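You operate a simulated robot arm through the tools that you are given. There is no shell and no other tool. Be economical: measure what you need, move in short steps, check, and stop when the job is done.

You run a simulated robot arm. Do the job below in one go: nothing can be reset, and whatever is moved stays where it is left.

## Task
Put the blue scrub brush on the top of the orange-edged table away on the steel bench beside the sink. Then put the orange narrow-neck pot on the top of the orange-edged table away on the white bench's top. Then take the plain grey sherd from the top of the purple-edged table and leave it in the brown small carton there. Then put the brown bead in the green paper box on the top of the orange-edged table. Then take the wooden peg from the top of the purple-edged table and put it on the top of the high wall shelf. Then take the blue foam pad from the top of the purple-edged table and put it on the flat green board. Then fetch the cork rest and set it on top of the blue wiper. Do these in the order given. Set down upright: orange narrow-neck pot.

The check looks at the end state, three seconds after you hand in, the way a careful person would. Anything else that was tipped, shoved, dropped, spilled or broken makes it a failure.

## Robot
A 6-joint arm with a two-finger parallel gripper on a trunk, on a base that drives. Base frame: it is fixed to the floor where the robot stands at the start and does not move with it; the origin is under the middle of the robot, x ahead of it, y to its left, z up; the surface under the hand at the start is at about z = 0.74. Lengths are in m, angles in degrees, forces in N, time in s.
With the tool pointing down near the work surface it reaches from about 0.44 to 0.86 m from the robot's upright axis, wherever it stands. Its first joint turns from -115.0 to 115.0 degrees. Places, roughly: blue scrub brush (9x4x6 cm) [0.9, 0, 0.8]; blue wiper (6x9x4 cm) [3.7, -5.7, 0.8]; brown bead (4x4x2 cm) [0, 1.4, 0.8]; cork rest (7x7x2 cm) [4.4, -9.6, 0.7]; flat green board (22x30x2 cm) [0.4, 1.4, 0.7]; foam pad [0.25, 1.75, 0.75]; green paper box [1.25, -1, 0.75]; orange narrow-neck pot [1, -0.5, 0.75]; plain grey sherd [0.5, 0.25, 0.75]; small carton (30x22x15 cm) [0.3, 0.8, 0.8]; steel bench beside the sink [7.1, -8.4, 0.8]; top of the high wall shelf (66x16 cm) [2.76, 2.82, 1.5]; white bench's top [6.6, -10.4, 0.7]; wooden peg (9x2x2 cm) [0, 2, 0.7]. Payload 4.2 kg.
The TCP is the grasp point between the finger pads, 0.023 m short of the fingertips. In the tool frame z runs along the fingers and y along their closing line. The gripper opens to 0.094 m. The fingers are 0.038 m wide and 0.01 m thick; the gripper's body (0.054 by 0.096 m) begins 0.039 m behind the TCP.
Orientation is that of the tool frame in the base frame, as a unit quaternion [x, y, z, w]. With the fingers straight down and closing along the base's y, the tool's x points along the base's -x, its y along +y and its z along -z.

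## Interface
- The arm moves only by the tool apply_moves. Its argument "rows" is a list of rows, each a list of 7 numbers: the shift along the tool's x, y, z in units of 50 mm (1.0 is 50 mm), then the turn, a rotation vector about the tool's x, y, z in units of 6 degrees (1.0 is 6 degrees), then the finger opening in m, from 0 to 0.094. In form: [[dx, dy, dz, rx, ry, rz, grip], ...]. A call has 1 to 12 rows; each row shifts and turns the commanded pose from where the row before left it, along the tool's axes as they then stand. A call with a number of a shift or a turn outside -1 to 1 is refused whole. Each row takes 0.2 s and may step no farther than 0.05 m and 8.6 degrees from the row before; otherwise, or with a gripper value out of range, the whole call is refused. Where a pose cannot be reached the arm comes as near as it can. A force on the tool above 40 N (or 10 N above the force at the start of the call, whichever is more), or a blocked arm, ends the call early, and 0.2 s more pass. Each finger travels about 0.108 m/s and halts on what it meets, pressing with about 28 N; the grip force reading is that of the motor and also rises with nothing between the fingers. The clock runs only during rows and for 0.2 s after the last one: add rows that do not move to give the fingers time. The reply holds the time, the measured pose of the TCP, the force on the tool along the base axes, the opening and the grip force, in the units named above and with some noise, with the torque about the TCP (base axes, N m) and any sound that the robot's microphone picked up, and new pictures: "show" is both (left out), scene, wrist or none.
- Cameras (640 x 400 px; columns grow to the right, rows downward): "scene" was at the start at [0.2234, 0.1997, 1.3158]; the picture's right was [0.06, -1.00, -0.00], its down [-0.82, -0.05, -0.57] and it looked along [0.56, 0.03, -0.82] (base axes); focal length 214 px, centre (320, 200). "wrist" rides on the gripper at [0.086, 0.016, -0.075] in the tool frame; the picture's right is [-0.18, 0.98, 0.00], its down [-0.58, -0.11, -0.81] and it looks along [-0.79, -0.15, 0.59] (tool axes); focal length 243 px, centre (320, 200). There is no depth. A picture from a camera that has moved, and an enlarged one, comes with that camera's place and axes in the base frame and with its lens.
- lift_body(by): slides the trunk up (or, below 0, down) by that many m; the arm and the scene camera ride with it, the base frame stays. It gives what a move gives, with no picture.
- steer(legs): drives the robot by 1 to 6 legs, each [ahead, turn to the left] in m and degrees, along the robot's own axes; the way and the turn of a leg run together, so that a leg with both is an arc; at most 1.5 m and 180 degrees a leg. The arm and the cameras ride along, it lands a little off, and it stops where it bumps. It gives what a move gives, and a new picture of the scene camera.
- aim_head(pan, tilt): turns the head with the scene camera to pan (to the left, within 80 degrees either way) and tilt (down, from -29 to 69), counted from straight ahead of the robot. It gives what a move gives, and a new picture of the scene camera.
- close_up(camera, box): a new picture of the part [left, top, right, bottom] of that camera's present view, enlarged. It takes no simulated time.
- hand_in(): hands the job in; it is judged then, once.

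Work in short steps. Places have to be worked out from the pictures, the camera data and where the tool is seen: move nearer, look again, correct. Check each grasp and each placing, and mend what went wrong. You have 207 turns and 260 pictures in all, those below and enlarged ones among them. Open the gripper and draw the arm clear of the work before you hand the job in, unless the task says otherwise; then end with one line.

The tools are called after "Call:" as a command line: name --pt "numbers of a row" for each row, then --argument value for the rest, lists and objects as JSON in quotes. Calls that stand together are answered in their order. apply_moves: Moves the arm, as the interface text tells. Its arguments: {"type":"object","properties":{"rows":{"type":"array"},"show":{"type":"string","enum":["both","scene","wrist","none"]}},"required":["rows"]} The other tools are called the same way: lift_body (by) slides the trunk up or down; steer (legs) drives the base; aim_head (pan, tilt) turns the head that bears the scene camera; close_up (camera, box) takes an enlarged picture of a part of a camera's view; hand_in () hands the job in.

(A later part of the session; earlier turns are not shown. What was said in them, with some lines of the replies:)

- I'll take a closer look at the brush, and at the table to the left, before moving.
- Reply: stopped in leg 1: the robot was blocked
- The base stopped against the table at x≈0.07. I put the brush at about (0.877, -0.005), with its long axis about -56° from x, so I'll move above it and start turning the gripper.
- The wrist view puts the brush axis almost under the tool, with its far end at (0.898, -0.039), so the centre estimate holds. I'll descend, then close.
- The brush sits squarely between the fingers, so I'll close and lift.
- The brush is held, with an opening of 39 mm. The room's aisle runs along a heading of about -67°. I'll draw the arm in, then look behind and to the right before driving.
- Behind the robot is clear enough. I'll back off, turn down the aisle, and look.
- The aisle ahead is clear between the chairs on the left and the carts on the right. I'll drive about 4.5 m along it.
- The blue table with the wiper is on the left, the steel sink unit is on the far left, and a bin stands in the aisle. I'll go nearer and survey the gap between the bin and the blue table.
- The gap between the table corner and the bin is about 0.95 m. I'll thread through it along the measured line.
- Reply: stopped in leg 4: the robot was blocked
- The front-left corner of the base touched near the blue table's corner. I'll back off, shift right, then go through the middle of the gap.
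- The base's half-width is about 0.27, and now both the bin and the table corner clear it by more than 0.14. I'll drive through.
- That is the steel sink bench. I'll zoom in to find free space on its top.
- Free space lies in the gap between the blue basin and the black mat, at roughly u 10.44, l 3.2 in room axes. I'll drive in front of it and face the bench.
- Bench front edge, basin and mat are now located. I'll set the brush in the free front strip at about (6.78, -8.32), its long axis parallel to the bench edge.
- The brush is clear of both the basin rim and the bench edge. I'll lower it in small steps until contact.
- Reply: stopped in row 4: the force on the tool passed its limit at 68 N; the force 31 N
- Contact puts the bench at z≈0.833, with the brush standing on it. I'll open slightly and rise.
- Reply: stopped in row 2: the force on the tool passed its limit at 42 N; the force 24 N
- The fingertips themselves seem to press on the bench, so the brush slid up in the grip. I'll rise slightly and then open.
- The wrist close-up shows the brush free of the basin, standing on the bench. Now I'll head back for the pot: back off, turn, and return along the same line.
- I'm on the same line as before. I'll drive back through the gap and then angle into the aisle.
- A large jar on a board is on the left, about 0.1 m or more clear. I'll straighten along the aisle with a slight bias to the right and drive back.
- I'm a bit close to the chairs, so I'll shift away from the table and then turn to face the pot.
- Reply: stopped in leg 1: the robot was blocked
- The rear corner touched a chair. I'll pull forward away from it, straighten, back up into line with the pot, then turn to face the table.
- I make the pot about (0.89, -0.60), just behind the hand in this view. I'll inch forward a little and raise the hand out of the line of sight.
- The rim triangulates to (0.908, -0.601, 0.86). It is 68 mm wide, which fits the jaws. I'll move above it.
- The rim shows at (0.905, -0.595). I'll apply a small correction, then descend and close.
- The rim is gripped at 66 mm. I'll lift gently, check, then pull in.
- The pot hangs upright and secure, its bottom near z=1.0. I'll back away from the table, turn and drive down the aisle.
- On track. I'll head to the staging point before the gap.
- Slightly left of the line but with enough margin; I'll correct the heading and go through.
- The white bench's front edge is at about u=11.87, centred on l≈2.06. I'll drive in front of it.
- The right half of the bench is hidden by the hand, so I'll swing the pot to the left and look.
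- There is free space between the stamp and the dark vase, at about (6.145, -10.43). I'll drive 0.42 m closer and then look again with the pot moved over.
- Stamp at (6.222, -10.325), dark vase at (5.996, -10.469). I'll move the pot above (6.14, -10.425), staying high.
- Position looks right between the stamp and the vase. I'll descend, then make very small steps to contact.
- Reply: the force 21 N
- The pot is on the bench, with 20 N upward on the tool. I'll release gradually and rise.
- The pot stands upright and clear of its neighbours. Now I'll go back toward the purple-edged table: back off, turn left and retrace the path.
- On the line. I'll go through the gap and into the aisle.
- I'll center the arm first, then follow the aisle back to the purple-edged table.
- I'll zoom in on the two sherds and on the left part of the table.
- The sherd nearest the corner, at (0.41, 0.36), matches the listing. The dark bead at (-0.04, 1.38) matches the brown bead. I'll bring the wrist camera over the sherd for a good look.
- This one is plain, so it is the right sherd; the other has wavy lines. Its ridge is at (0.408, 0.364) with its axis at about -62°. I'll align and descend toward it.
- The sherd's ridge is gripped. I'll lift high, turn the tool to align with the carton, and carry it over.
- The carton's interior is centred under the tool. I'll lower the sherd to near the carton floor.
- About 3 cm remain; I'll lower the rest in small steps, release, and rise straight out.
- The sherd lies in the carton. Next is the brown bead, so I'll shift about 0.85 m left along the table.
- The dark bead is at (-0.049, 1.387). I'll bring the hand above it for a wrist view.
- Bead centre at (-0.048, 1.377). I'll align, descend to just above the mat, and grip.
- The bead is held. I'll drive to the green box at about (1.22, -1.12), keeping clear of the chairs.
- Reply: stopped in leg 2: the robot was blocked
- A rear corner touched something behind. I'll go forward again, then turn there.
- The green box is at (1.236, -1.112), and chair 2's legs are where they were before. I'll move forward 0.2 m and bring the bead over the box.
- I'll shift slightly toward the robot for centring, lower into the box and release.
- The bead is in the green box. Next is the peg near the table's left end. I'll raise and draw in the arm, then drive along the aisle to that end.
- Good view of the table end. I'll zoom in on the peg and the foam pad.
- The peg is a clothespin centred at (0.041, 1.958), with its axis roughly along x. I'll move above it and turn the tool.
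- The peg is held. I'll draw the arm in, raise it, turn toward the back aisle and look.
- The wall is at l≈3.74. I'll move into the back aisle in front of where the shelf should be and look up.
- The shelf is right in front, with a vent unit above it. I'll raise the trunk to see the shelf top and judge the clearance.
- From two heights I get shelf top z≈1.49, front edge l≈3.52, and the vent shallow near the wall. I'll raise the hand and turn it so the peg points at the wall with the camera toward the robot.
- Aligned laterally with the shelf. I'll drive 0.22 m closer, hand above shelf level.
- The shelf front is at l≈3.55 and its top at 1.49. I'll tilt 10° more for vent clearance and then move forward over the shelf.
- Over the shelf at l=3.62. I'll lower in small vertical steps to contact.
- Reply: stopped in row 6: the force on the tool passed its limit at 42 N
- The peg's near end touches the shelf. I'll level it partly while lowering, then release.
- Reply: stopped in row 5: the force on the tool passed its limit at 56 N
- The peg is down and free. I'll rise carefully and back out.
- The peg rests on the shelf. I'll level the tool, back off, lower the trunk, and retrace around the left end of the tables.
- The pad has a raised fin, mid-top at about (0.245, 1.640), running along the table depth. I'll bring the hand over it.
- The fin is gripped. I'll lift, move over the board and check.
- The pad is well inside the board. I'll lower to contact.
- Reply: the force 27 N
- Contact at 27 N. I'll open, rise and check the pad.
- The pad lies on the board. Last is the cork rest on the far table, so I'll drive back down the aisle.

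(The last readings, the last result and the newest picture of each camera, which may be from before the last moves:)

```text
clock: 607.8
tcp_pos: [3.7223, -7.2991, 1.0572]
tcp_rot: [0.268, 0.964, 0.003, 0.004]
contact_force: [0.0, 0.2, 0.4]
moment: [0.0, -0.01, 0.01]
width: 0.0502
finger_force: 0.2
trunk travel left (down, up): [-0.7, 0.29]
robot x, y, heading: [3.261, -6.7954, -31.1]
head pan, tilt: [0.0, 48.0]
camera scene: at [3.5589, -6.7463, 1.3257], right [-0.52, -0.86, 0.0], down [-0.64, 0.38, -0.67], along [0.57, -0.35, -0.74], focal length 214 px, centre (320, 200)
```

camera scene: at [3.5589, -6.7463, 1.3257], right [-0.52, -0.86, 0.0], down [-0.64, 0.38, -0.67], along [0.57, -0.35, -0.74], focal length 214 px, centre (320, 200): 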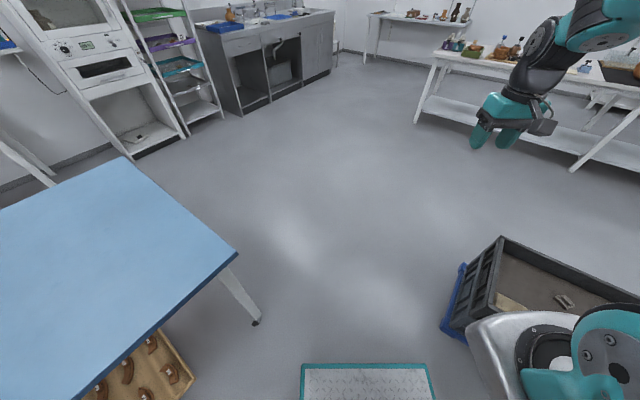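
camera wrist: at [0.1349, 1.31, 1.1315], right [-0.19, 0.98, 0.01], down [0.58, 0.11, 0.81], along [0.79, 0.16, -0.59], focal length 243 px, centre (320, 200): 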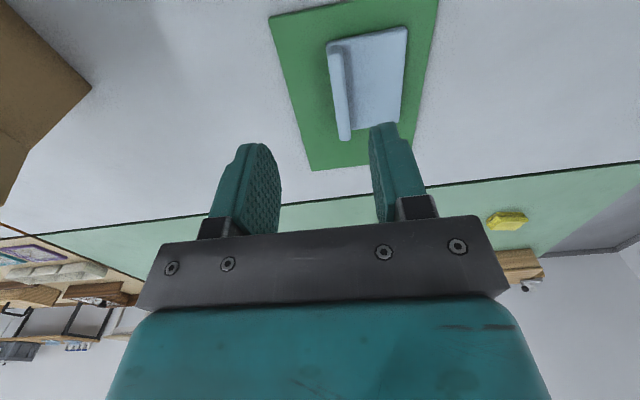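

Call:
steer --legs '[[1.35, 0], [0, -68], [1.0, 0], [0, 31.5]]'

Call:
aim_head --pan 0 --tilt 35

```text
clock: 623.7
tcp_pos: [4.3054, -9.1764, 1.0576]
tcp_rot: [0.554, 0.832, 0.001, 0.006]
contact_force: [-0.1, -0.4, 0.9]
moment: [0.02, 0.03, 0.02]
width: 0.0503
finger_force: 0.0
trunk travel left (down, up): [-0.7, 0.29]
robot x, y, heading: [4.2316, -8.4962, -67.5]
head pan, tilt: [0.0, 48.0]
camera scene: at [4.4991, -8.6331, 1.3257], right [-0.92, -0.39, 0.0], down [-0.29, 0.69, -0.67], along [0.26, -0.62, -0.74], focal length 214 px, centre (320, 200)
```

scene: 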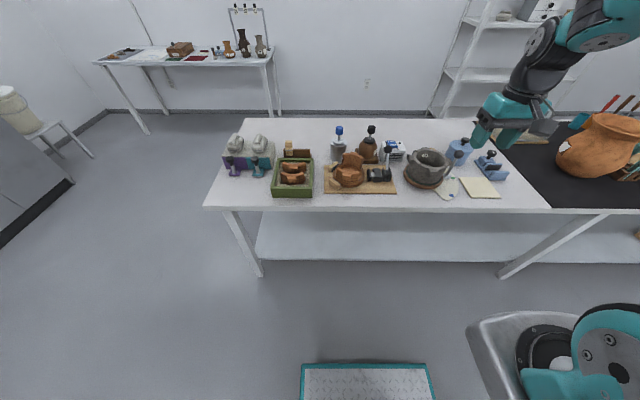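

```text
clock: 624.5
tcp_pos: [4.3057, -9.177, 1.0583]
tcp_rot: [0.554, 0.832, 0.001, 0.005]
contact_force: [0.0, -1.1, -0.4]
moment: [0.0, 0.02, -0.02]
width: 0.05
finger_force: 0.0
trunk travel left (down, up): [-0.7, 0.29]
robot x, y, heading: [4.2289, -8.4968, -67.3]
head pan, tilt: [0.0, 35.0]
camera scene: at [4.5027, -8.6416, 1.3446], right [-0.92, -0.39, 0.0], down [-0.22, 0.53, -0.82], along [0.32, -0.76, -0.57], focal length 214 px, centre (320, 200)
```

scene: 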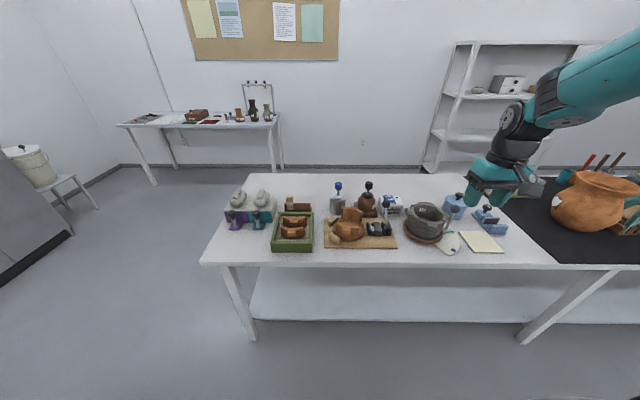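

Call:
close_up --camera "scene" --box '[210, 170, 370, 270]'

Call:
close_up --camera "scene" --box '[360, 170, 520, 270]'

```text
4.00 times, centred on (290, 220) of scene
camera zoom: at [4.5027, -8.6416, 1.3446], right [-0.92, -0.39, 0.0], down [-0.22, 0.53, -0.82], along [0.32, -0.76, -0.57], focal length 858 px, centre (440, 120)
```

zoom: 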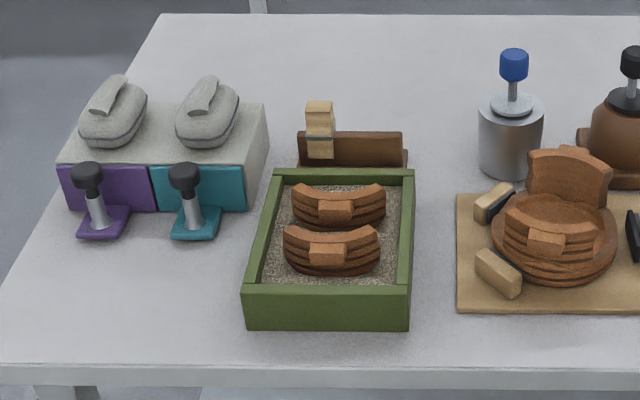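

```text
4.00 times, centred on (440, 220) of scene
camera zoom: at [4.5027, -8.6416, 1.3446], right [-0.92, -0.39, 0.0], down [-0.22, 0.53, -0.82], along [0.32, -0.76, -0.57], focal length 858 px, centre (-160, 120)
```

zoom: 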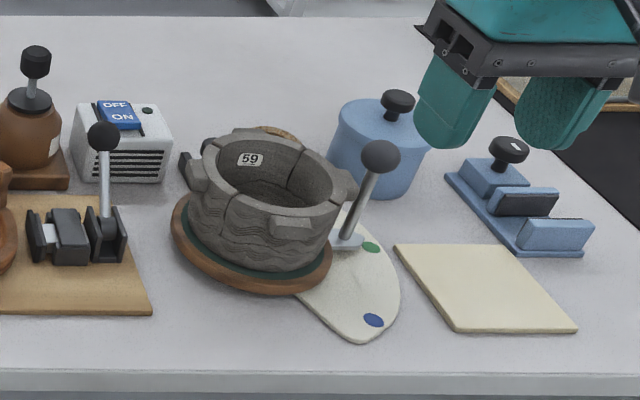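

The cork rest seems to be hidden behind the grey mortar. I'll raise the trunk and move a bit closer to look over it.

Call:
lift_body --by 0.29

Call:
steer --legs '[[0.2, 0]]'

Call:
aim_head --pan -10 --tilt 50

Call:
close_up --camera "scene" --box '[260, 120, 420, 220]'

```text
clock: 627.4
tcp_pos: [4.3053, -9.178, 1.3472]
tcp_rot: [0.553, 0.833, 0.001, 0.005]
contact_force: [-0.9, -0.1, 0.1]
moment: [-0.01, -0.01, -0.03]
width: 0.0502
finger_force: 0.0
trunk travel left (down, up): [-0.99, 0.0]
robot x, y, heading: [4.2307, -8.4935, -67.1]
head pan, tilt: [0.0, 35.0]
```

```text
clock: 629.0
tcp_pos: [4.3837, -9.3588, 1.3485]
tcp_rot: [0.554, 0.833, 0.002, 0.005]
contact_force: [-1.2, -0.1, 0.4]
moment: [-0.01, -0.04, 0.0]
width: 0.05
finger_force: 0.0
trunk travel left (down, up): [-0.99, 0.0]
robot x, y, heading: [4.3037, -8.676, -67.0]
head pan, tilt: [0.0, 35.0]
camera scene: at [4.5795, -8.8237, 1.6347], right [-0.92, -0.39, 0.0], down [-0.22, 0.53, -0.82], along [0.32, -0.76, -0.57], focal length 214 px, centre (320, 200)
```

scene: 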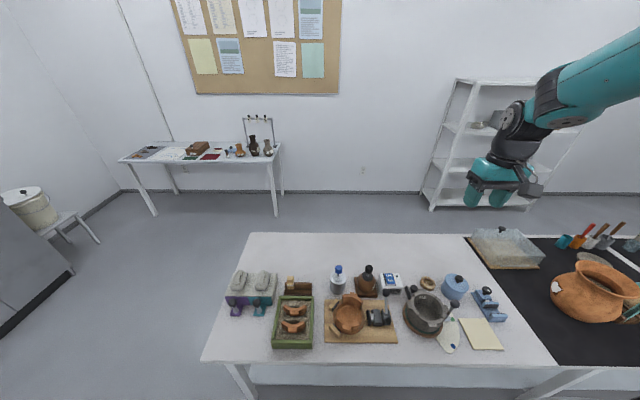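

```text
clock: 629.7
tcp_pos: [4.3829, -9.3608, 1.3487]
tcp_rot: [0.553, 0.833, 0.002, 0.004]
contact_force: [-0.3, 0.3, -0.2]
moment: [0.02, -0.02, 0.02]
width: 0.0501
finger_force: 0.0
trunk travel left (down, up): [-0.99, 0.0]
robot x, y, heading: [4.3086, -8.6757, -67.1]
head pan, tilt: [-10.0, 50.0]
camera scene: at [4.5626, -8.8179, 1.613], right [-0.97, -0.22, 0.0], down [-0.17, 0.75, -0.64], along [0.14, -0.63, -0.77], focal length 214 px, centre (320, 200)
```

scene: 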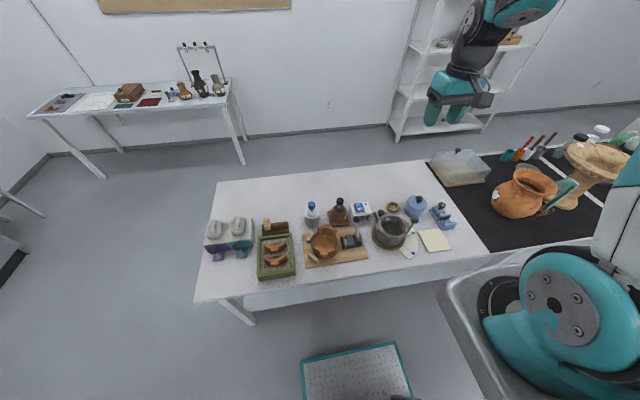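

```text
4.00 times, centred on (340, 170) of scene
camera zoom: at [4.5626, -8.8179, 1.613], right [-0.97, -0.22, 0.0], down [-0.17, 0.75, -0.64], along [0.14, -0.63, -0.77], focal length 858 px, centre (240, 320)
```

zoom: 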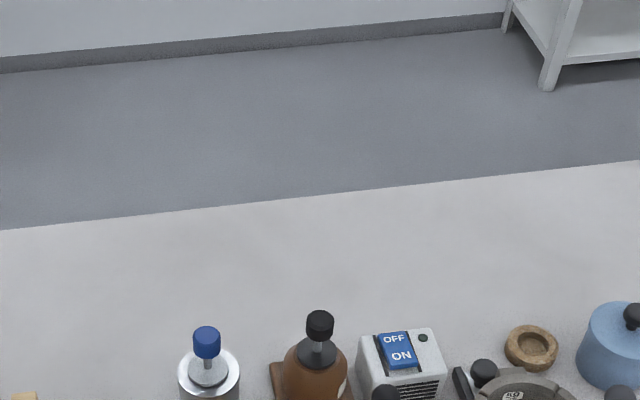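

The cork ring is at about (4.35, -9.55), behind the mortar and with a blue pot 2 cm to its right. I'll close the fingers along base y, with the wrist camera turned away from the pot. Drive 0.14 m closer and turn the tool while still high.

Call:
steer --legs '[[0.14, 0]]'

Call:
apply_moves --pt "0 0 0 0 0 1 0.05" --pt "0 0 0 0 0 1 0.05" --pt "0 0 0 0 0 1 0.05" --pt "0 0 0 0 0 1 0.05" --pt "0 0 0 0 0 1 0.05" --pt "0 0 0 0 0 1 0.05" --pt "0 0 0 0 0 1 0.05" --pt "0 0 0 0 0 1 0.05" --pt "0 0 0 0 0 1 0.05" --pt "0 0 0 0 0 1 0.05" --pt "0 0 0 0 0 1 0.05" --pt "0 0 0 0 0 1 0.05" --show "none"

Call:
apply_moves --pt "0 0 0 0 0 1 0.05" --pt "0 0 0 0 0 1 0.05" --pt "0 0 0 0 0 1 0.05" --pt "0 0 0 0 0 1 0.05" --pt "0 0 0 0 0 1 0.05" --pt "0 0 0 0 0 1 0.05" --pt "0 0 0 0 0 1 0.05" --pt "0 0 0 0 0 1 0.05" --pt "0 0 0 0 0 1 0.05" --show "both"

```text
clock: 631.0
tcp_pos: [4.4397, -9.4866, 1.3479]
tcp_rot: [0.552, 0.834, 0.002, 0.005]
contact_force: [-0.9, 0.3, 0.8]
moment: [0.0, -0.01, 0.0]
width: 0.0499
finger_force: 0.1
trunk travel left (down, up): [-0.99, 0.0]
robot x, y, heading: [4.3592, -8.8065, -67.1]
head pan, tilt: [-10.0, 50.0]
camera scene: at [4.6164, -8.9435, 1.613], right [-0.97, -0.22, 0.0], down [-0.17, 0.75, -0.64], along [0.14, -0.63, -0.77], focal length 214 px, centre (320, 200)
```

scene: 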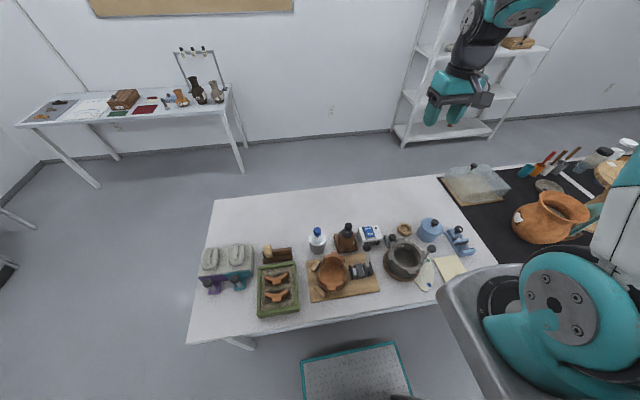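

```text
clock: 633.6
tcp_pos: [4.438, -9.4869, 1.3482]
tcp_rot: [0.937, 0.35, 0.005, 0.003]
contact_force: [-1.2, 0.9, 0.0]
moment: [-0.01, 0.01, 0.03]
width: 0.0499
finger_force: 0.1
trunk travel left (down, up): [-0.99, 0.0]
robot x, y, heading: [4.3597, -8.8052, -66.7]
head pan, tilt: [-10.0, 50.0]
```

```text
clock: 635.6
tcp_pos: [4.4393, -9.4868, 1.348]
tcp_rot: [0.993, -0.114, 0.006, 0.001]
contact_force: [-0.1, -1.0, 0.0]
moment: [-0.02, 0.02, -0.02]
width: 0.0498
finger_force: 0.0
trunk travel left (down, up): [-0.99, 0.0]
robot x, y, heading: [4.3576, -8.8074, -67.2]
head pan, tilt: [-10.0, 50.0]
camera scene: at [4.6165, -8.9438, 1.613], right [-0.97, -0.22, 0.0], down [-0.17, 0.75, -0.64], along [0.14, -0.63, -0.77], focal length 214 px, centre (320, 200)
camera wrist: at [4.5185, -9.5223, 1.4233], right [-0.4, -0.92, 0.0], down [-0.55, 0.24, 0.8], along [-0.73, 0.32, -0.6], focal length 243 px, centre (320, 200)
```

scene: 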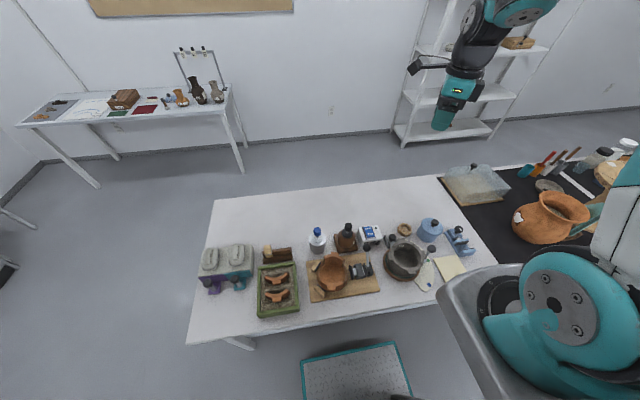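
wrist: 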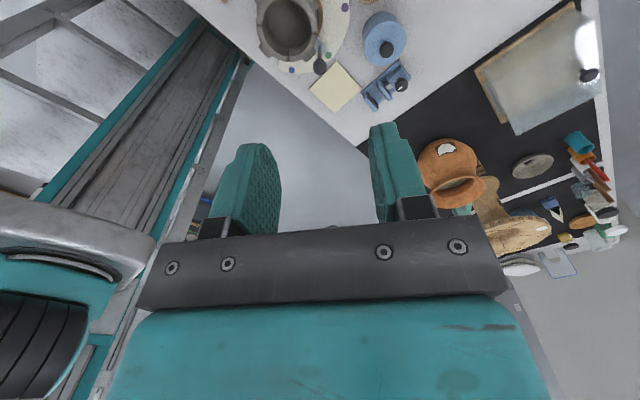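

Call:
close_up --camera "scene" --box '[350, 200, 470, 290]'

Call:
lift_body --by -0.29

```text
4.44 times, centred on (410, 245) of scene
camera zoom: at [4.6165, -8.9438, 1.613], right [-0.97, -0.22, 0.0], down [-0.17, 0.75, -0.64], along [0.14, -0.63, -0.77], focal length 953 px, centre (-80, 0)
```

zoom: 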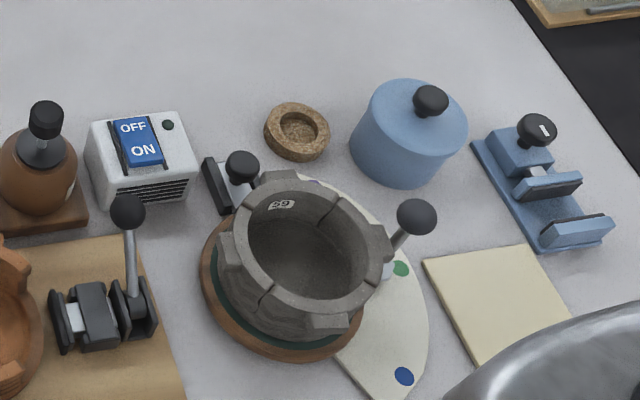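

```text
clock: 638.6
tcp_pos: [4.4385, -9.4867, 1.0579]
tcp_rot: [0.994, -0.113, 0.005, 0.001]
contact_force: [0.1, 0.3, -0.8]
moment: [0.03, -0.02, -0.02]
width: 0.0501
finger_force: 0.1
trunk travel left (down, up): [-0.7, 0.29]
robot x, y, heading: [4.3581, -8.8031, -66.9]
head pan, tilt: [-10.0, 50.0]
```

Neighbours are clear with this orientation. I'll move above the cork with fingers wide open.

Call:
apply_moves --pt "-0.4 0.5 0.3 0 0 0 0.094" --pt "-0.4 0.5 0.6 0 0 0 0.094" --pt "-0.4 0.5 0.7 0 0 0 0.094" --pt "-0.23 0.34 0.8 0 0 0 0.094" --pt "0 0 0.9 0 0 0 0.094" --pt "0 0 0.3 0 0 0 0.094"

```text
clock: 640.0
tcp_pos: [4.3503, -9.5623, 0.8746]
tcp_rot: [0.994, -0.112, 0.006, 0.001]
contact_force: [-0.1, 0.3, -1.0]
moment: [-0.01, 0.02, -0.04]
width: 0.0942
finger_force: 0.1
trunk travel left (down, up): [-0.7, 0.29]
robot x, y, heading: [4.36, -8.8088, -67.2]
head pan, tilt: [-10.0, 50.0]
camera scene: at [4.6165, -8.9436, 1.323], right [-0.97, -0.22, 0.0], down [-0.17, 0.75, -0.64], along [0.14, -0.63, -0.77], focal length 214 px, centre (320, 200)
camera wrist: at [4.4313, -9.5974, 0.9501], right [-0.4, -0.92, 0.0], down [-0.55, 0.24, 0.8], along [-0.73, 0.32, -0.6], focal length 243 px, centre (320, 200)
```

scene: 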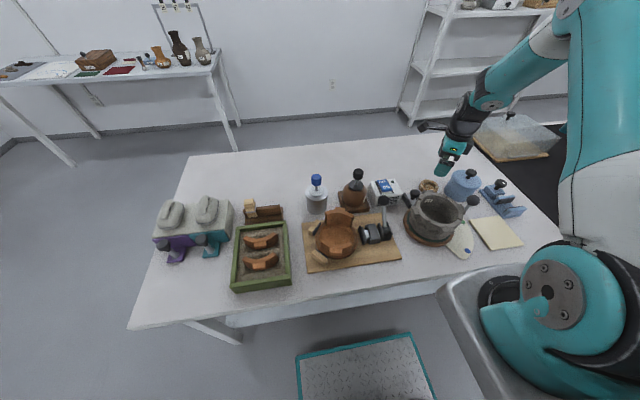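
wrist: 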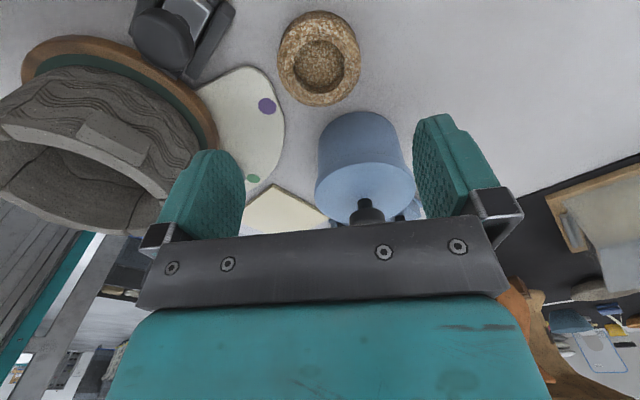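

Cork at (4.357, -9.564), well centred. I'll descend and close.

Call:
apply_moves --pt "0.13 0 0.6 0 0 0 0.094" --pt "0 0 0.7 0 0 0 0.094" --pt "0 0 0.6 0 0 0 0.094" --pt "0 0 0.2 0 0 0 0.094" --show "wrist"

```text
clock: 641.0
tcp_pos: [4.3588, -9.5641, 0.7724]
tcp_rot: [0.994, -0.113, 0.006, 0.001]
contact_force: [-0.1, -1.1, -0.2]
moment: [-0.03, -0.01, 0.01]
width: 0.0937
finger_force: 0.0
trunk travel left (down, up): [-0.7, 0.29]
robot x, y, heading: [4.3627, -8.8038, -66.9]
head pan, tilt: [-10.0, 50.0]
camera wrist: at [4.4384, -9.6003, 0.846], right [-0.4, -0.92, 0.0], down [-0.55, 0.24, 0.8], along [-0.73, 0.32, -0.6], focal length 243 px, centre (320, 200)
```

wrist: 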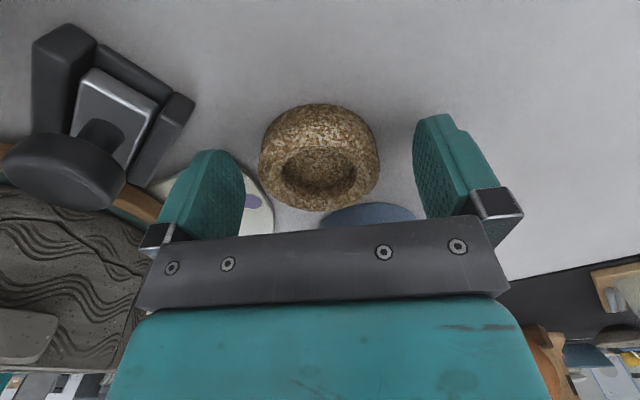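

Call:
apply_moves --pt "0 0 0 0 0 0 0.06" --pt "0 0 0 0 0 0 0.04" --pt "0 0 0 0 0 0 0.03" --pt "0 0 0 0 0 0 0.03" --pt "0 0 -0.2 0 0 0 0.03" --pt "0 0 -0.5 0 0 0 0.03" --pt "0 0 -0.9 0 0 0 0.03" --pt "0 0 -1 0 0 0 0.03" --pt "0 0 -1 0 0 0 0.03" --pt "0 0 -1 0 0 0 0.03" --pt "0 0 -1 0 0 0 0.03"

```text
clock: 643.4
tcp_pos: [4.3568, -9.5595, 1.0518]
tcp_rot: [0.994, -0.113, 0.006, -0.001]
contact_force: [0.1, 0.5, -0.3]
moment: [0.04, -0.02, 0.0]
width: 0.0613
finger_force: 27.9
trunk travel left (down, up): [-0.7, 0.29]
robot x, y, heading: [4.3624, -8.8044, -66.9]
head pan, tilt: [-10.0, 50.0]
camera scene: at [4.6165, -8.9443, 1.3228], right [-0.97, -0.22, 0.0], down [-0.17, 0.75, -0.64], along [0.14, -0.63, -0.77], focal length 214 px, centre (320, 200)
camera wrist: at [4.4367, -9.5967, 1.1272], right [-0.4, -0.92, 0.0], down [-0.55, 0.24, 0.8], along [-0.73, 0.32, -0.6], focal length 243 px, centre (320, 200)
```

scene: 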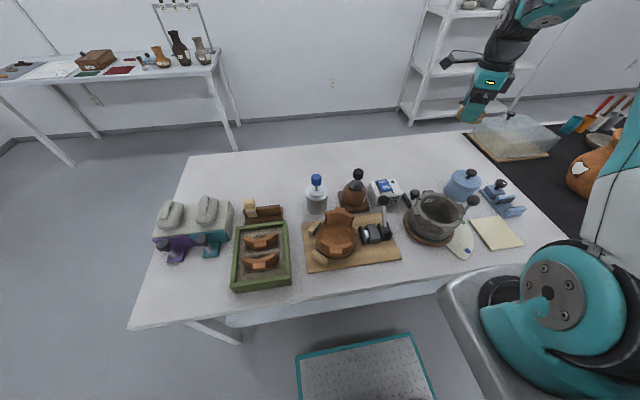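
wrist: 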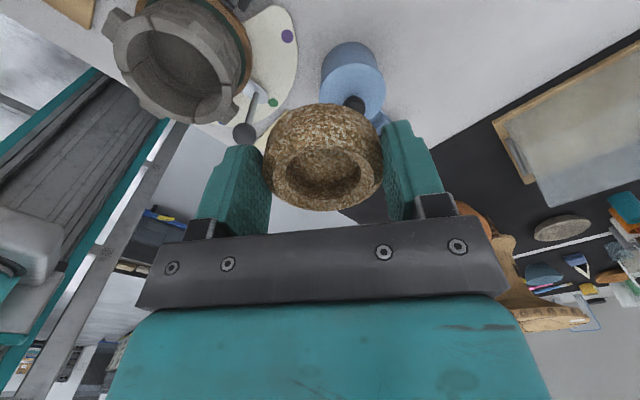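

The cork is held. I'll draw the arm in, then back out and retrace toward the blue table.

Call:
apply_moves --pt "-0.2 -0.9 -0.2 0 0 0 0.03" --pt "-0.2 -0.9 -0.2 0 0 0 0.03" --pt "-0.2 -0.9 -0.2 0 0 0 0.03" --pt "-0.2 -0.9 -0.2 0 0 0 0.03" --show "none"

Call:
steer --legs '[[-0.4, 0], [0, 147], [1.0, 0], [0, 69]]'

```text
clock: 644.4
tcp_pos: [4.3548, -9.377, 1.0949]
tcp_rot: [0.994, -0.113, 0.006, 0.0]
contact_force: [0.6, -0.6, -0.5]
moment: [0.07, -0.02, -0.01]
width: 0.0612
finger_force: 27.9
trunk travel left (down, up): [-0.7, 0.29]
robot x, y, heading: [4.3627, -8.8055, -66.9]
head pan, tilt: [-10.0, 50.0]
```

```text
clock: 660.7
tcp_pos: [4.0688, -6.9899, 1.095]
tcp_rot: [-0.193, 0.981, -0.002, -0.005]
contact_force: [-0.2, -0.5, 0.0]
moment: [0.0, 0.01, 0.03]
width: 0.0605
finger_force: 28.0
trunk travel left (down, up): [-0.7, 0.29]
robot x, y, heading: [4.3917, -7.4566, 148.3]
head pan, tilt: [-10.0, 50.0]
camera scene: at [4.1042, -7.4923, 1.323], right [0.66, 0.75, 0.0], down [0.57, -0.51, -0.64], along [-0.48, 0.43, -0.77], focal length 214 px, centre (320, 200)
```

scene: 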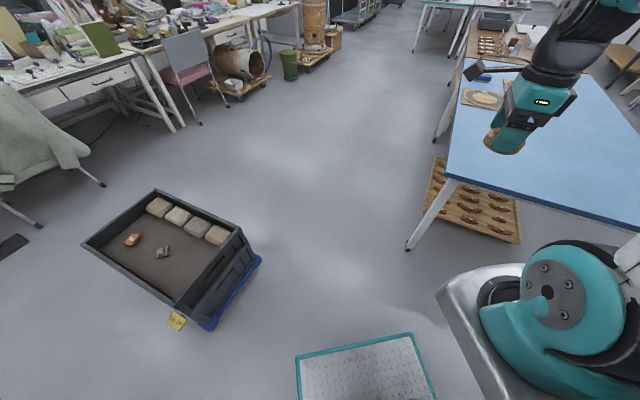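

Call:
steer --legs '[[0, 1.5], [1.31, 0], [0, -37], [0.8, 0], [0, -90]]'

Call:
aim_head --pan 0 --tilt 45

```text
clock: 677.1
tcp_pos: [3.5109, -6.0917, 1.0947]
tcp_rot: [0.786, 0.618, 0.005, -0.004]
contact_force: [-0.4, 1.2, -0.4]
moment: [-0.03, 0.0, 0.05]
width: 0.0584
finger_force: 27.9
trunk travel left (down, up): [-0.7, 0.29]
robot x, y, heading: [2.9411, -6.0771, 22.7]
head pan, tilt: [-10.0, 50.0]
camera scene: at [3.0818, -5.8244, 1.323], right [0.21, -0.98, 0.0], down [-0.75, -0.16, -0.64], along [0.63, 0.14, -0.77], focal length 214 px, centre (320, 200)
```

scene: 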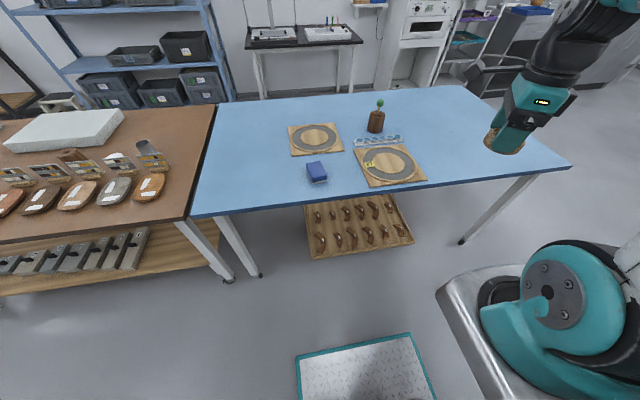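

```text
clock: 677.9
tcp_pos: [3.5103, -6.0913, 1.0952]
tcp_rot: [0.787, 0.617, 0.005, -0.003]
contact_force: [-0.5, 0.3, -0.2]
moment: [-0.03, -0.03, 0.0]
width: 0.058
finger_force: 28.2
trunk travel left (down, up): [-0.7, 0.29]
robot x, y, heading: [2.9376, -6.0763, 22.3]
head pan, tilt: [0.0, 45.0]
camera scene: at [3.0818, -5.81, 1.3299], right [0.38, -0.93, 0.0], down [-0.65, -0.27, -0.71], along [0.65, 0.27, -0.71], focal length 214 px, centre (320, 200)
```

scene: 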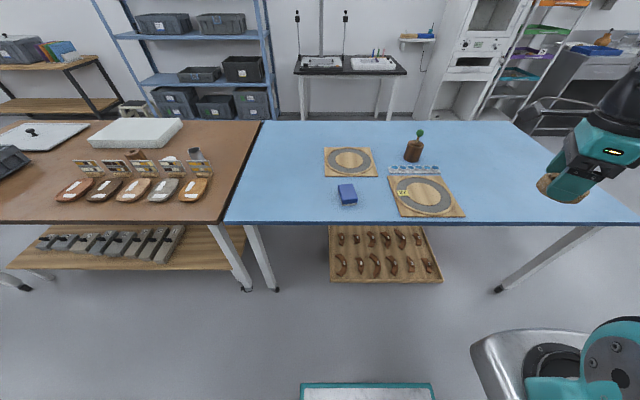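

The cork's grip width has shrunk slightly, so I'll check it on the wrist camera and zoom in on the wiper.

Call:
close_up --camera "wrist" --box '[140, 50, 500, 270]'

Call:
close_up --camera "scene" --box '[310, 160, 390, 220]'

```text
1.78 times, centred on (320, 160) of wrist
camera zoom: at [3.5475, -6.0135, 1.1696], right [0.91, -0.41, 0.0], down [-0.25, -0.55, 0.8], along [-0.33, -0.73, -0.6], focal length 431 px, centre (320, 271)
```

zoom: 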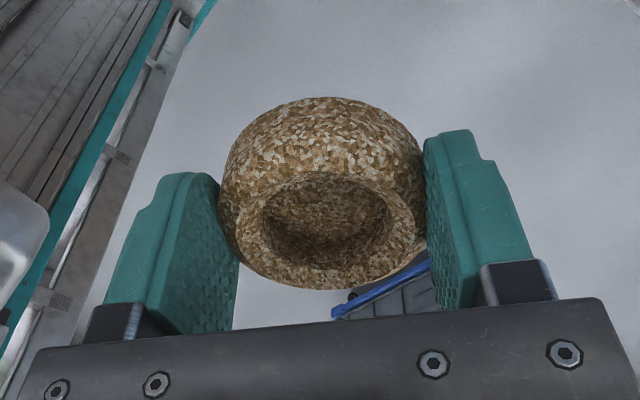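

```text
6.67 times, centred on (350, 190) of scene
camera zoom: at [3.0818, -5.81, 1.3299], right [0.38, -0.93, 0.0], down [-0.65, -0.27, -0.71], along [0.65, 0.27, -0.71], focal length 1430 px, centre (120, 267)
```

zoom: 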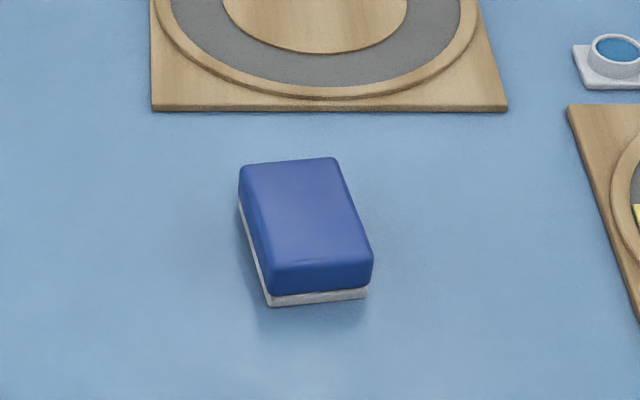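

The cork is still held, sitting about 1 cm forward of the tool centre. The wiper's top centre is at about (3.666, -5.679, 0.78). I'll drive 0.15 m closer and re-measure.

Call:
steer --legs '[[0.15, 0]]'

Call:
close_up --camera "scene" --box '[290, 170, 410, 260]'

```text
clock: 679.2
tcp_pos: [3.6528, -6.0344, 1.0943]
tcp_rot: [0.786, 0.618, 0.004, -0.004]
contact_force: [-0.5, -0.1, -0.9]
moment: [0.01, -0.01, 0.01]
width: 0.0579
finger_force: 28.2
trunk travel left (down, up): [-0.7, 0.29]
robot x, y, heading: [3.0815, -6.0206, 22.2]
head pan, tilt: [0.0, 45.0]
camera scene: at [3.2241, -5.7517, 1.3299], right [0.38, -0.93, 0.0], down [-0.65, -0.27, -0.71], along [0.65, 0.27, -0.71], focal length 214 px, centre (320, 200)
```

scene: 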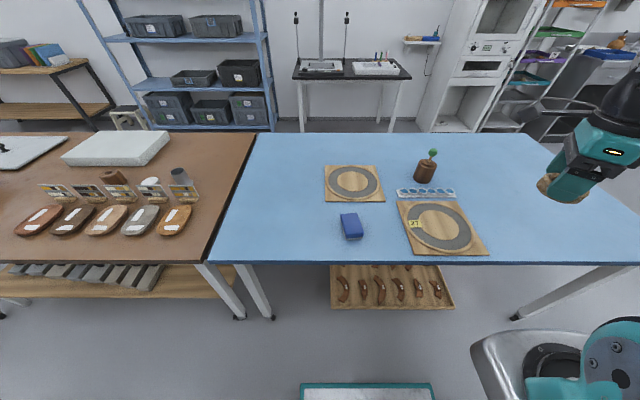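

```text
4.44 times, centred on (350, 215) of scene
camera zoom: at [3.2241, -5.7517, 1.3299], right [0.38, -0.93, 0.0], down [-0.65, -0.27, -0.71], along [0.65, 0.27, -0.71], focal length 953 px, centre (187, 133)
```

zoom: 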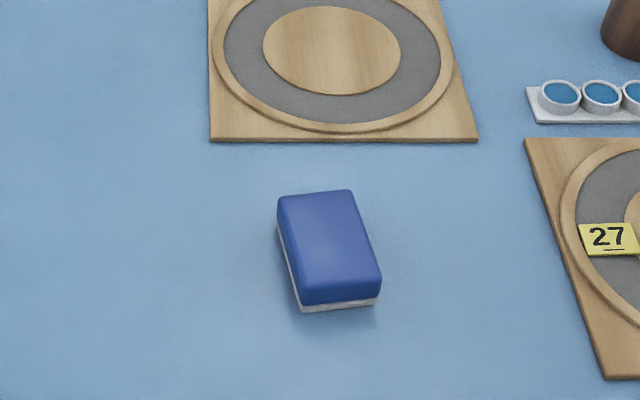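

The same wiper position comes out again: (3.667, -5.679). I'll bring the cork above it.

Call:
apply_moves --pt "0.9 -0.18 0.2 0 0 0 0.03" --pt "0.9 -0.18 0.3 0 0 0 0.03" --pt "0.9 -0.18 0.3 0 0 0 0.03" --pt "0.9 -0.18 0.3 0 0 0 0.03" --pt "0.9 -0.18 0.3 0 0 0 0.03" --pt "0.9 -0.18 0.3 0 0 0 0.03" --pt "0.9 -0.18 0.3 0 0 0 0.03" --pt "0.89 -0.17 0.3 0 0 0 0.03" --pt "0 0 0.8 0 0 0 0.03"

```text
clock: 681.2
tcp_pos: [3.6689, -5.668, 0.9444]
tcp_rot: [0.787, 0.617, 0.005, -0.004]
contact_force: [-0.9, -0.4, 0.2]
moment: [-0.02, 0.01, -0.02]
width: 0.058
finger_force: 27.9
trunk travel left (down, up): [-0.7, 0.29]
robot x, y, heading: [3.0834, -6.018, 22.4]
head pan, tilt: [0.0, 45.0]
camera scene: at [3.2238, -5.7519, 1.33], right [0.38, -0.93, 0.0], down [-0.65, -0.27, -0.71], along [0.65, 0.27, -0.71], focal length 214 px, centre (320, 200)
camera wrist: at [3.7059, -5.5892, 1.0192], right [0.91, -0.41, 0.0], down [-0.25, -0.55, 0.8], along [-0.33, -0.73, -0.6], focal length 243 px, centre (320, 200)
```

scene: 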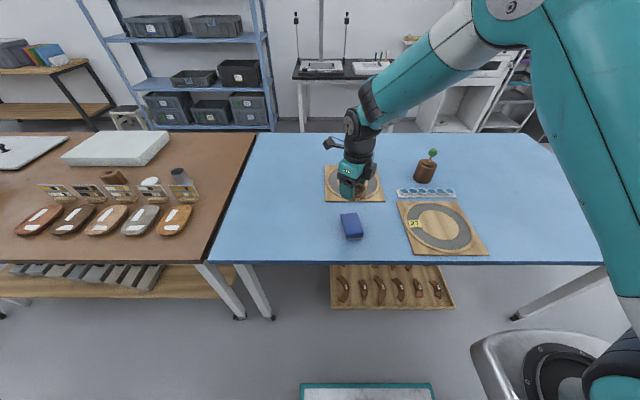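
wrist: 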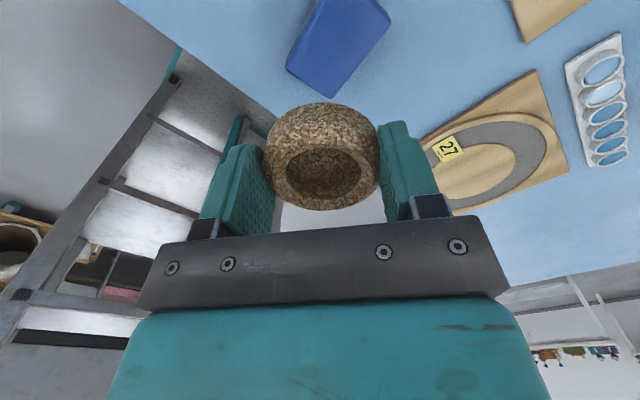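

Both cameras average the wiper centre to (3.674, -5.677), and the cork is at (3.669, -5.675). After a 5 mm nudge I'll lower, with small steps at the end.

Call:
apply_moves --pt "0 0.1 0.8 0 0 0 0.03" --pt "0 0 0.8 0 0 0 0.03" --pt "0 0 0.6 0 0 0 0.03" --pt "0 0 0.08 0 0 0 0.03" --pt "0 0 0.08 0 0 0 0.03"

Call:
close_up --camera "scene" --box '[290, 170, 410, 260]'

```text
clock: 682.4
tcp_pos: [3.6747, -5.6665, 0.8267]
tcp_rot: [0.787, 0.617, 0.005, -0.003]
contact_force: [-0.3, -0.1, 0.7]
moment: [0.02, 0.02, 0.0]
width: 0.0579
finger_force: 28.0
trunk travel left (down, up): [-0.7, 0.29]
robot x, y, heading: [3.084, -6.0198, 22.3]
head pan, tilt: [0.0, 45.0]
camera scene: at [3.224, -5.7517, 1.3299], right [0.38, -0.93, 0.0], down [-0.65, -0.27, -0.71], along [0.65, 0.27, -0.71], focal length 214 px, centre (320, 200)
camera wrist: at [3.7113, -5.5886, 0.9005], right [0.91, -0.41, 0.0], down [-0.25, -0.55, 0.8], along [-0.33, -0.73, -0.6], focal length 243 px, centre (320, 200)
```

scene: 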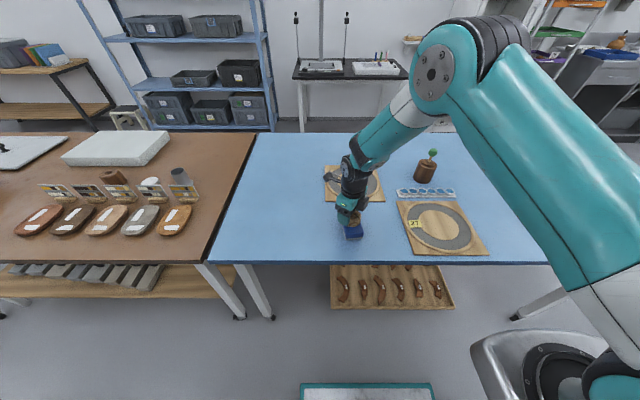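
wrist: 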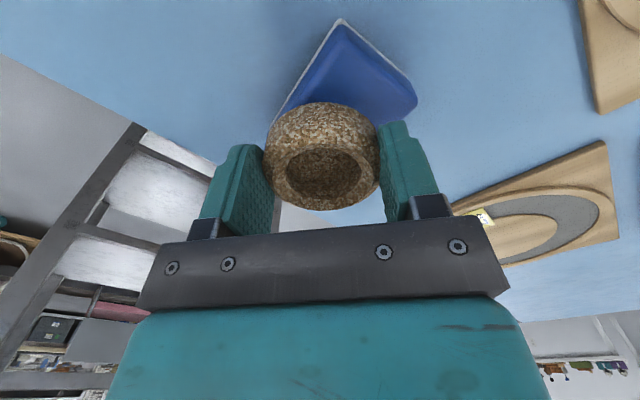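

```text
4.44 times, centred on (350, 215) of scene
camera zoom: at [3.224, -5.7517, 1.3299], right [0.38, -0.93, 0.0], down [-0.65, -0.27, -0.71], along [0.65, 0.27, -0.71], focal length 953 px, centre (187, 133)
```

zoom: 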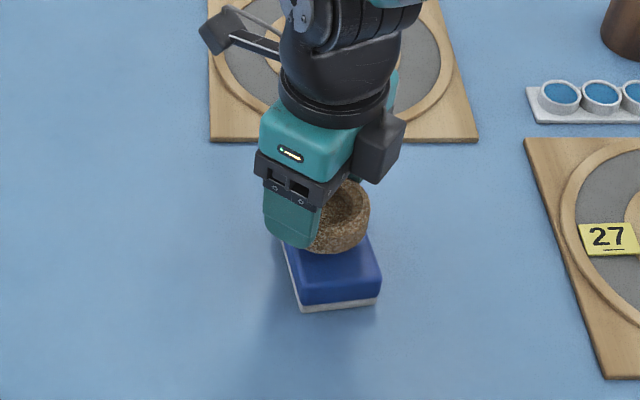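

Centres agree within about 5 mm. I'll lower the last centimetre to contact.

Call:
apply_moves --pt "0 0.08 0.08 0 0 0 0.03" --pt "0 0 0.07 0 0 0 0.03" --pt "0 0 0.06 0 0 0 0.03" --pt "0 0 0.05 0 0 0 0.03" --show "wrist"

```text
clock: 683.4
tcp_pos: [3.6789, -5.6661, 0.8114]
tcp_rot: [0.786, 0.618, 0.005, -0.004]
contact_force: [0.0, -0.3, -0.4]
moment: [0.0, 0.02, 0.01]
width: 0.0578
finger_force: 27.9
trunk travel left (down, up): [-0.7, 0.29]
robot x, y, heading: [3.0824, -6.0217, 22.3]
head pan, tilt: [0.0, 45.0]
camera wrist: at [3.7155, -5.5886, 0.8873], right [0.91, -0.41, 0.0], down [-0.25, -0.55, 0.8], along [-0.33, -0.73, -0.6], focal length 243 px, centre (320, 200)
```

wrist: 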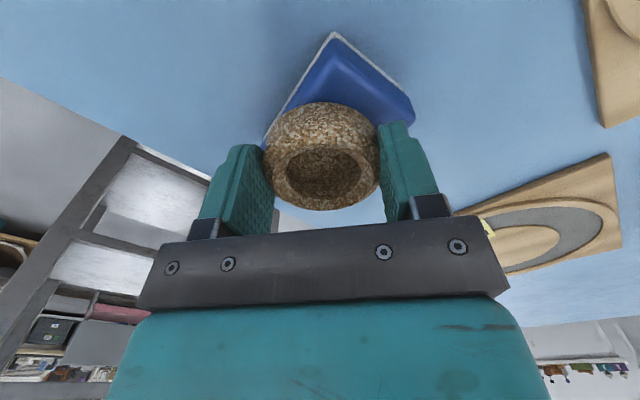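

Call:
apply_moves --pt "0 0 0.05 0 0 0 0.03" --pt "0 0 0.05 0 0 0 0.03" --pt "0 0 0.05 0 0 0 0.03" --show "wrist"

```text
clock: 684.2
tcp_pos: [3.6786, -5.6668, 0.8064]
tcp_rot: [0.787, 0.618, 0.004, -0.003]
contact_force: [0.5, -1.2, 0.1]
moment: [0.02, -0.04, 0.03]
width: 0.0579
finger_force: 27.9
trunk travel left (down, up): [-0.7, 0.29]
robot x, y, heading: [3.0844, -6.0255, 22.3]
head pan, tilt: [0.0, 45.0]
camera wrist: at [3.7152, -5.5886, 0.881], right [0.91, -0.41, 0.0], down [-0.25, -0.55, 0.8], along [-0.33, -0.73, -0.6], focal length 243 px, centre (320, 200)
```

wrist: 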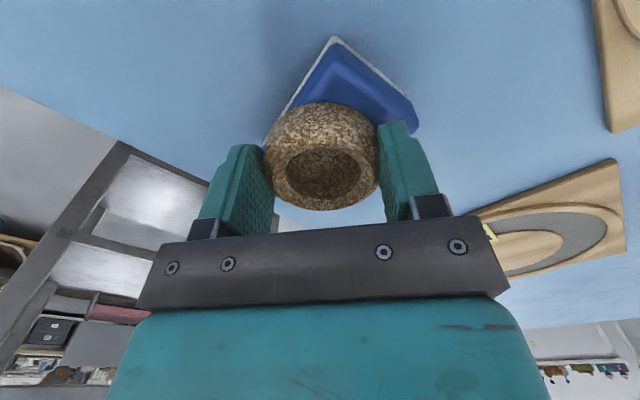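

Call:
apply_moves --pt "0 0 0.05 0 0 0 0.03" --pt "0 0 0.05 0 0 0 0.03" --pt "0 0 0.05 0 0 0 0.03" --show "wrist"

```text
clock: 685.0
tcp_pos: [3.6794, -5.6665, 0.8022]
tcp_rot: [0.786, 0.618, 0.008, -0.003]
contact_force: [-0.7, -2.9, 37.4]
moment: [-0.32, 0.17, 0.01]
width: 0.0582
finger_force: 27.5
trunk travel left (down, up): [-0.7, 0.29]
robot x, y, heading: [3.0808, -6.02, 22.2]
head pan, tilt: [0.0, 45.0]
camera wrist: at [3.7154, -5.5876, 0.8764], right [0.91, -0.41, 0.0], down [-0.25, -0.55, 0.8], along [-0.33, -0.73, -0.6], focal length 243 px, centre (320, 200)
```

wrist: 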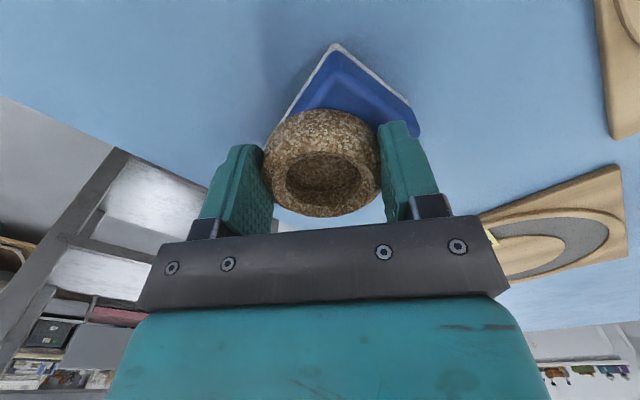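

Contact at 37 N. I'll ease up 1 mm, open gradually and rise.

Call:
apply_moves --pt "0 0 -0.03 0 0 0 0.05" --pt "0 0 0 0 0 0 0.062" --pt "0 0 0 0 0 0 0.075" --pt "0 0 0 0 0 0 0.09" --pt "0 0 -0.2 0 0 0 0.09" --pt "0 0 -0.5 0 0 0 0.09" --pt "0 0 -0.9 0 0 0 0.09" --pt "0 0 -1 0 0 0 0.09" --pt "0 0 -1 0 0 0 0.09" --pt "0 0 -1 0 0 0 0.09"

Call:
close_up --camera "scene" --box '[290, 170, 410, 260]'

Call:
close_up --camera "wrist" --box '[240, 0, 440, 120]'

```text
clock: 687.2
tcp_pos: [3.6805, -5.6705, 1.0292]
tcp_rot: [0.787, 0.617, 0.004, -0.003]
contact_force: [-0.1, 0.3, -0.4]
moment: [-0.03, 0.02, 0.02]
width: 0.09
finger_force: 0.0
trunk travel left (down, up): [-0.7, 0.29]
robot x, y, heading: [3.0823, -6.0222, 22.3]
head pan, tilt: [0.0, 45.0]
camera scene: at [3.2244, -5.7514, 1.3297], right [0.38, -0.93, 0.0], down [-0.65, -0.27, -0.71], along [0.65, 0.27, -0.71], focal length 214 px, centre (320, 200)
camera wrist: at [3.7168, -5.593, 1.1042], right [0.91, -0.41, 0.0], down [-0.25, -0.55, 0.8], along [-0.33, -0.73, -0.6], focal length 243 px, centre (320, 200)
```

scene: 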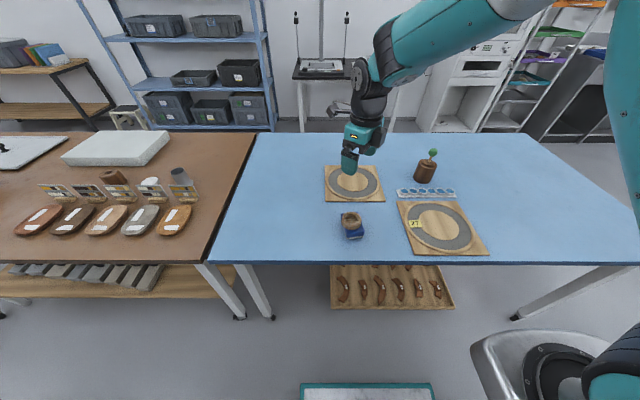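
wrist: 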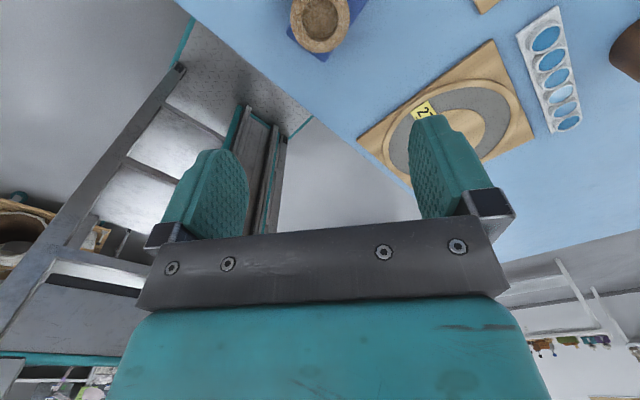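

```text
4.44 times, centred on (350, 215) of scene
camera zoom: at [3.2244, -5.7514, 1.3297], right [0.38, -0.93, 0.0], down [-0.65, -0.27, -0.71], along [0.65, 0.27, -0.71], focal length 953 px, centre (187, 133)
```

zoom: 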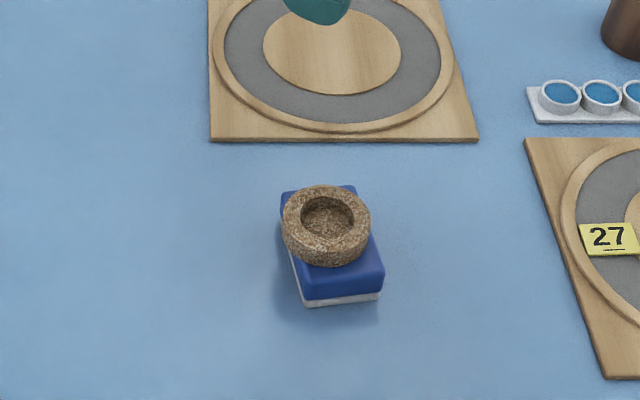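

```text
3.20 times, centred on (340, 60) of wrist
camera zoom: at [3.7168, -5.593, 1.1042], right [0.91, -0.41, 0.0], down [-0.25, -0.55, 0.8], along [-0.33, -0.73, -0.6], focal length 776 px, centre (256, 648)
```

zoom: 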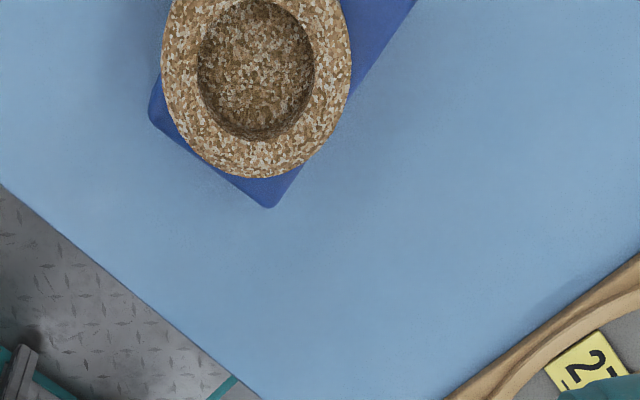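

The cork rests steadily on the wiper. I'll back the robot away so the arm is clear of the work.

Call:
steer --legs '[[-0.3, 0]]'

```text
clock: 689.3
tcp_pos: [3.3973, -5.7821, 1.0278]
tcp_rot: [0.784, 0.621, 0.004, -0.003]
contact_force: [-0.1, -0.7, -0.2]
moment: [0.01, 0.03, -0.05]
width: 0.0902
finger_force: 0.1
trunk travel left (down, up): [-0.7, 0.29]
robot x, y, heading: [2.8007, -6.1384, 22.9]
head pan, tilt: [0.0, 45.0]
camera scene: at [2.9424, -5.8663, 1.3299], right [0.39, -0.92, 0.0], down [-0.65, -0.27, -0.71], along [0.65, 0.27, -0.71], focal length 214 px, centre (320, 200)
```

scene: 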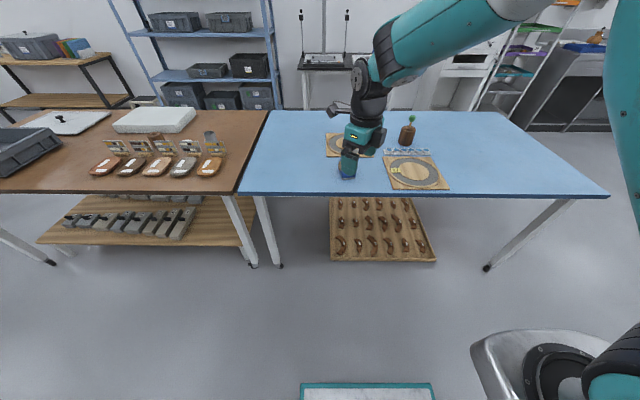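

All seven items are placed, the gripper is open and the arm is clear, so I'm handing in.

Call:
hand_in

```text
The job is handed in.
```

All seven items were placed in the order given and handed in, the pot standing upright; on the way the base touched the blue table's corner, a chair and something behind it, and I saw nothing tipped or displaced.
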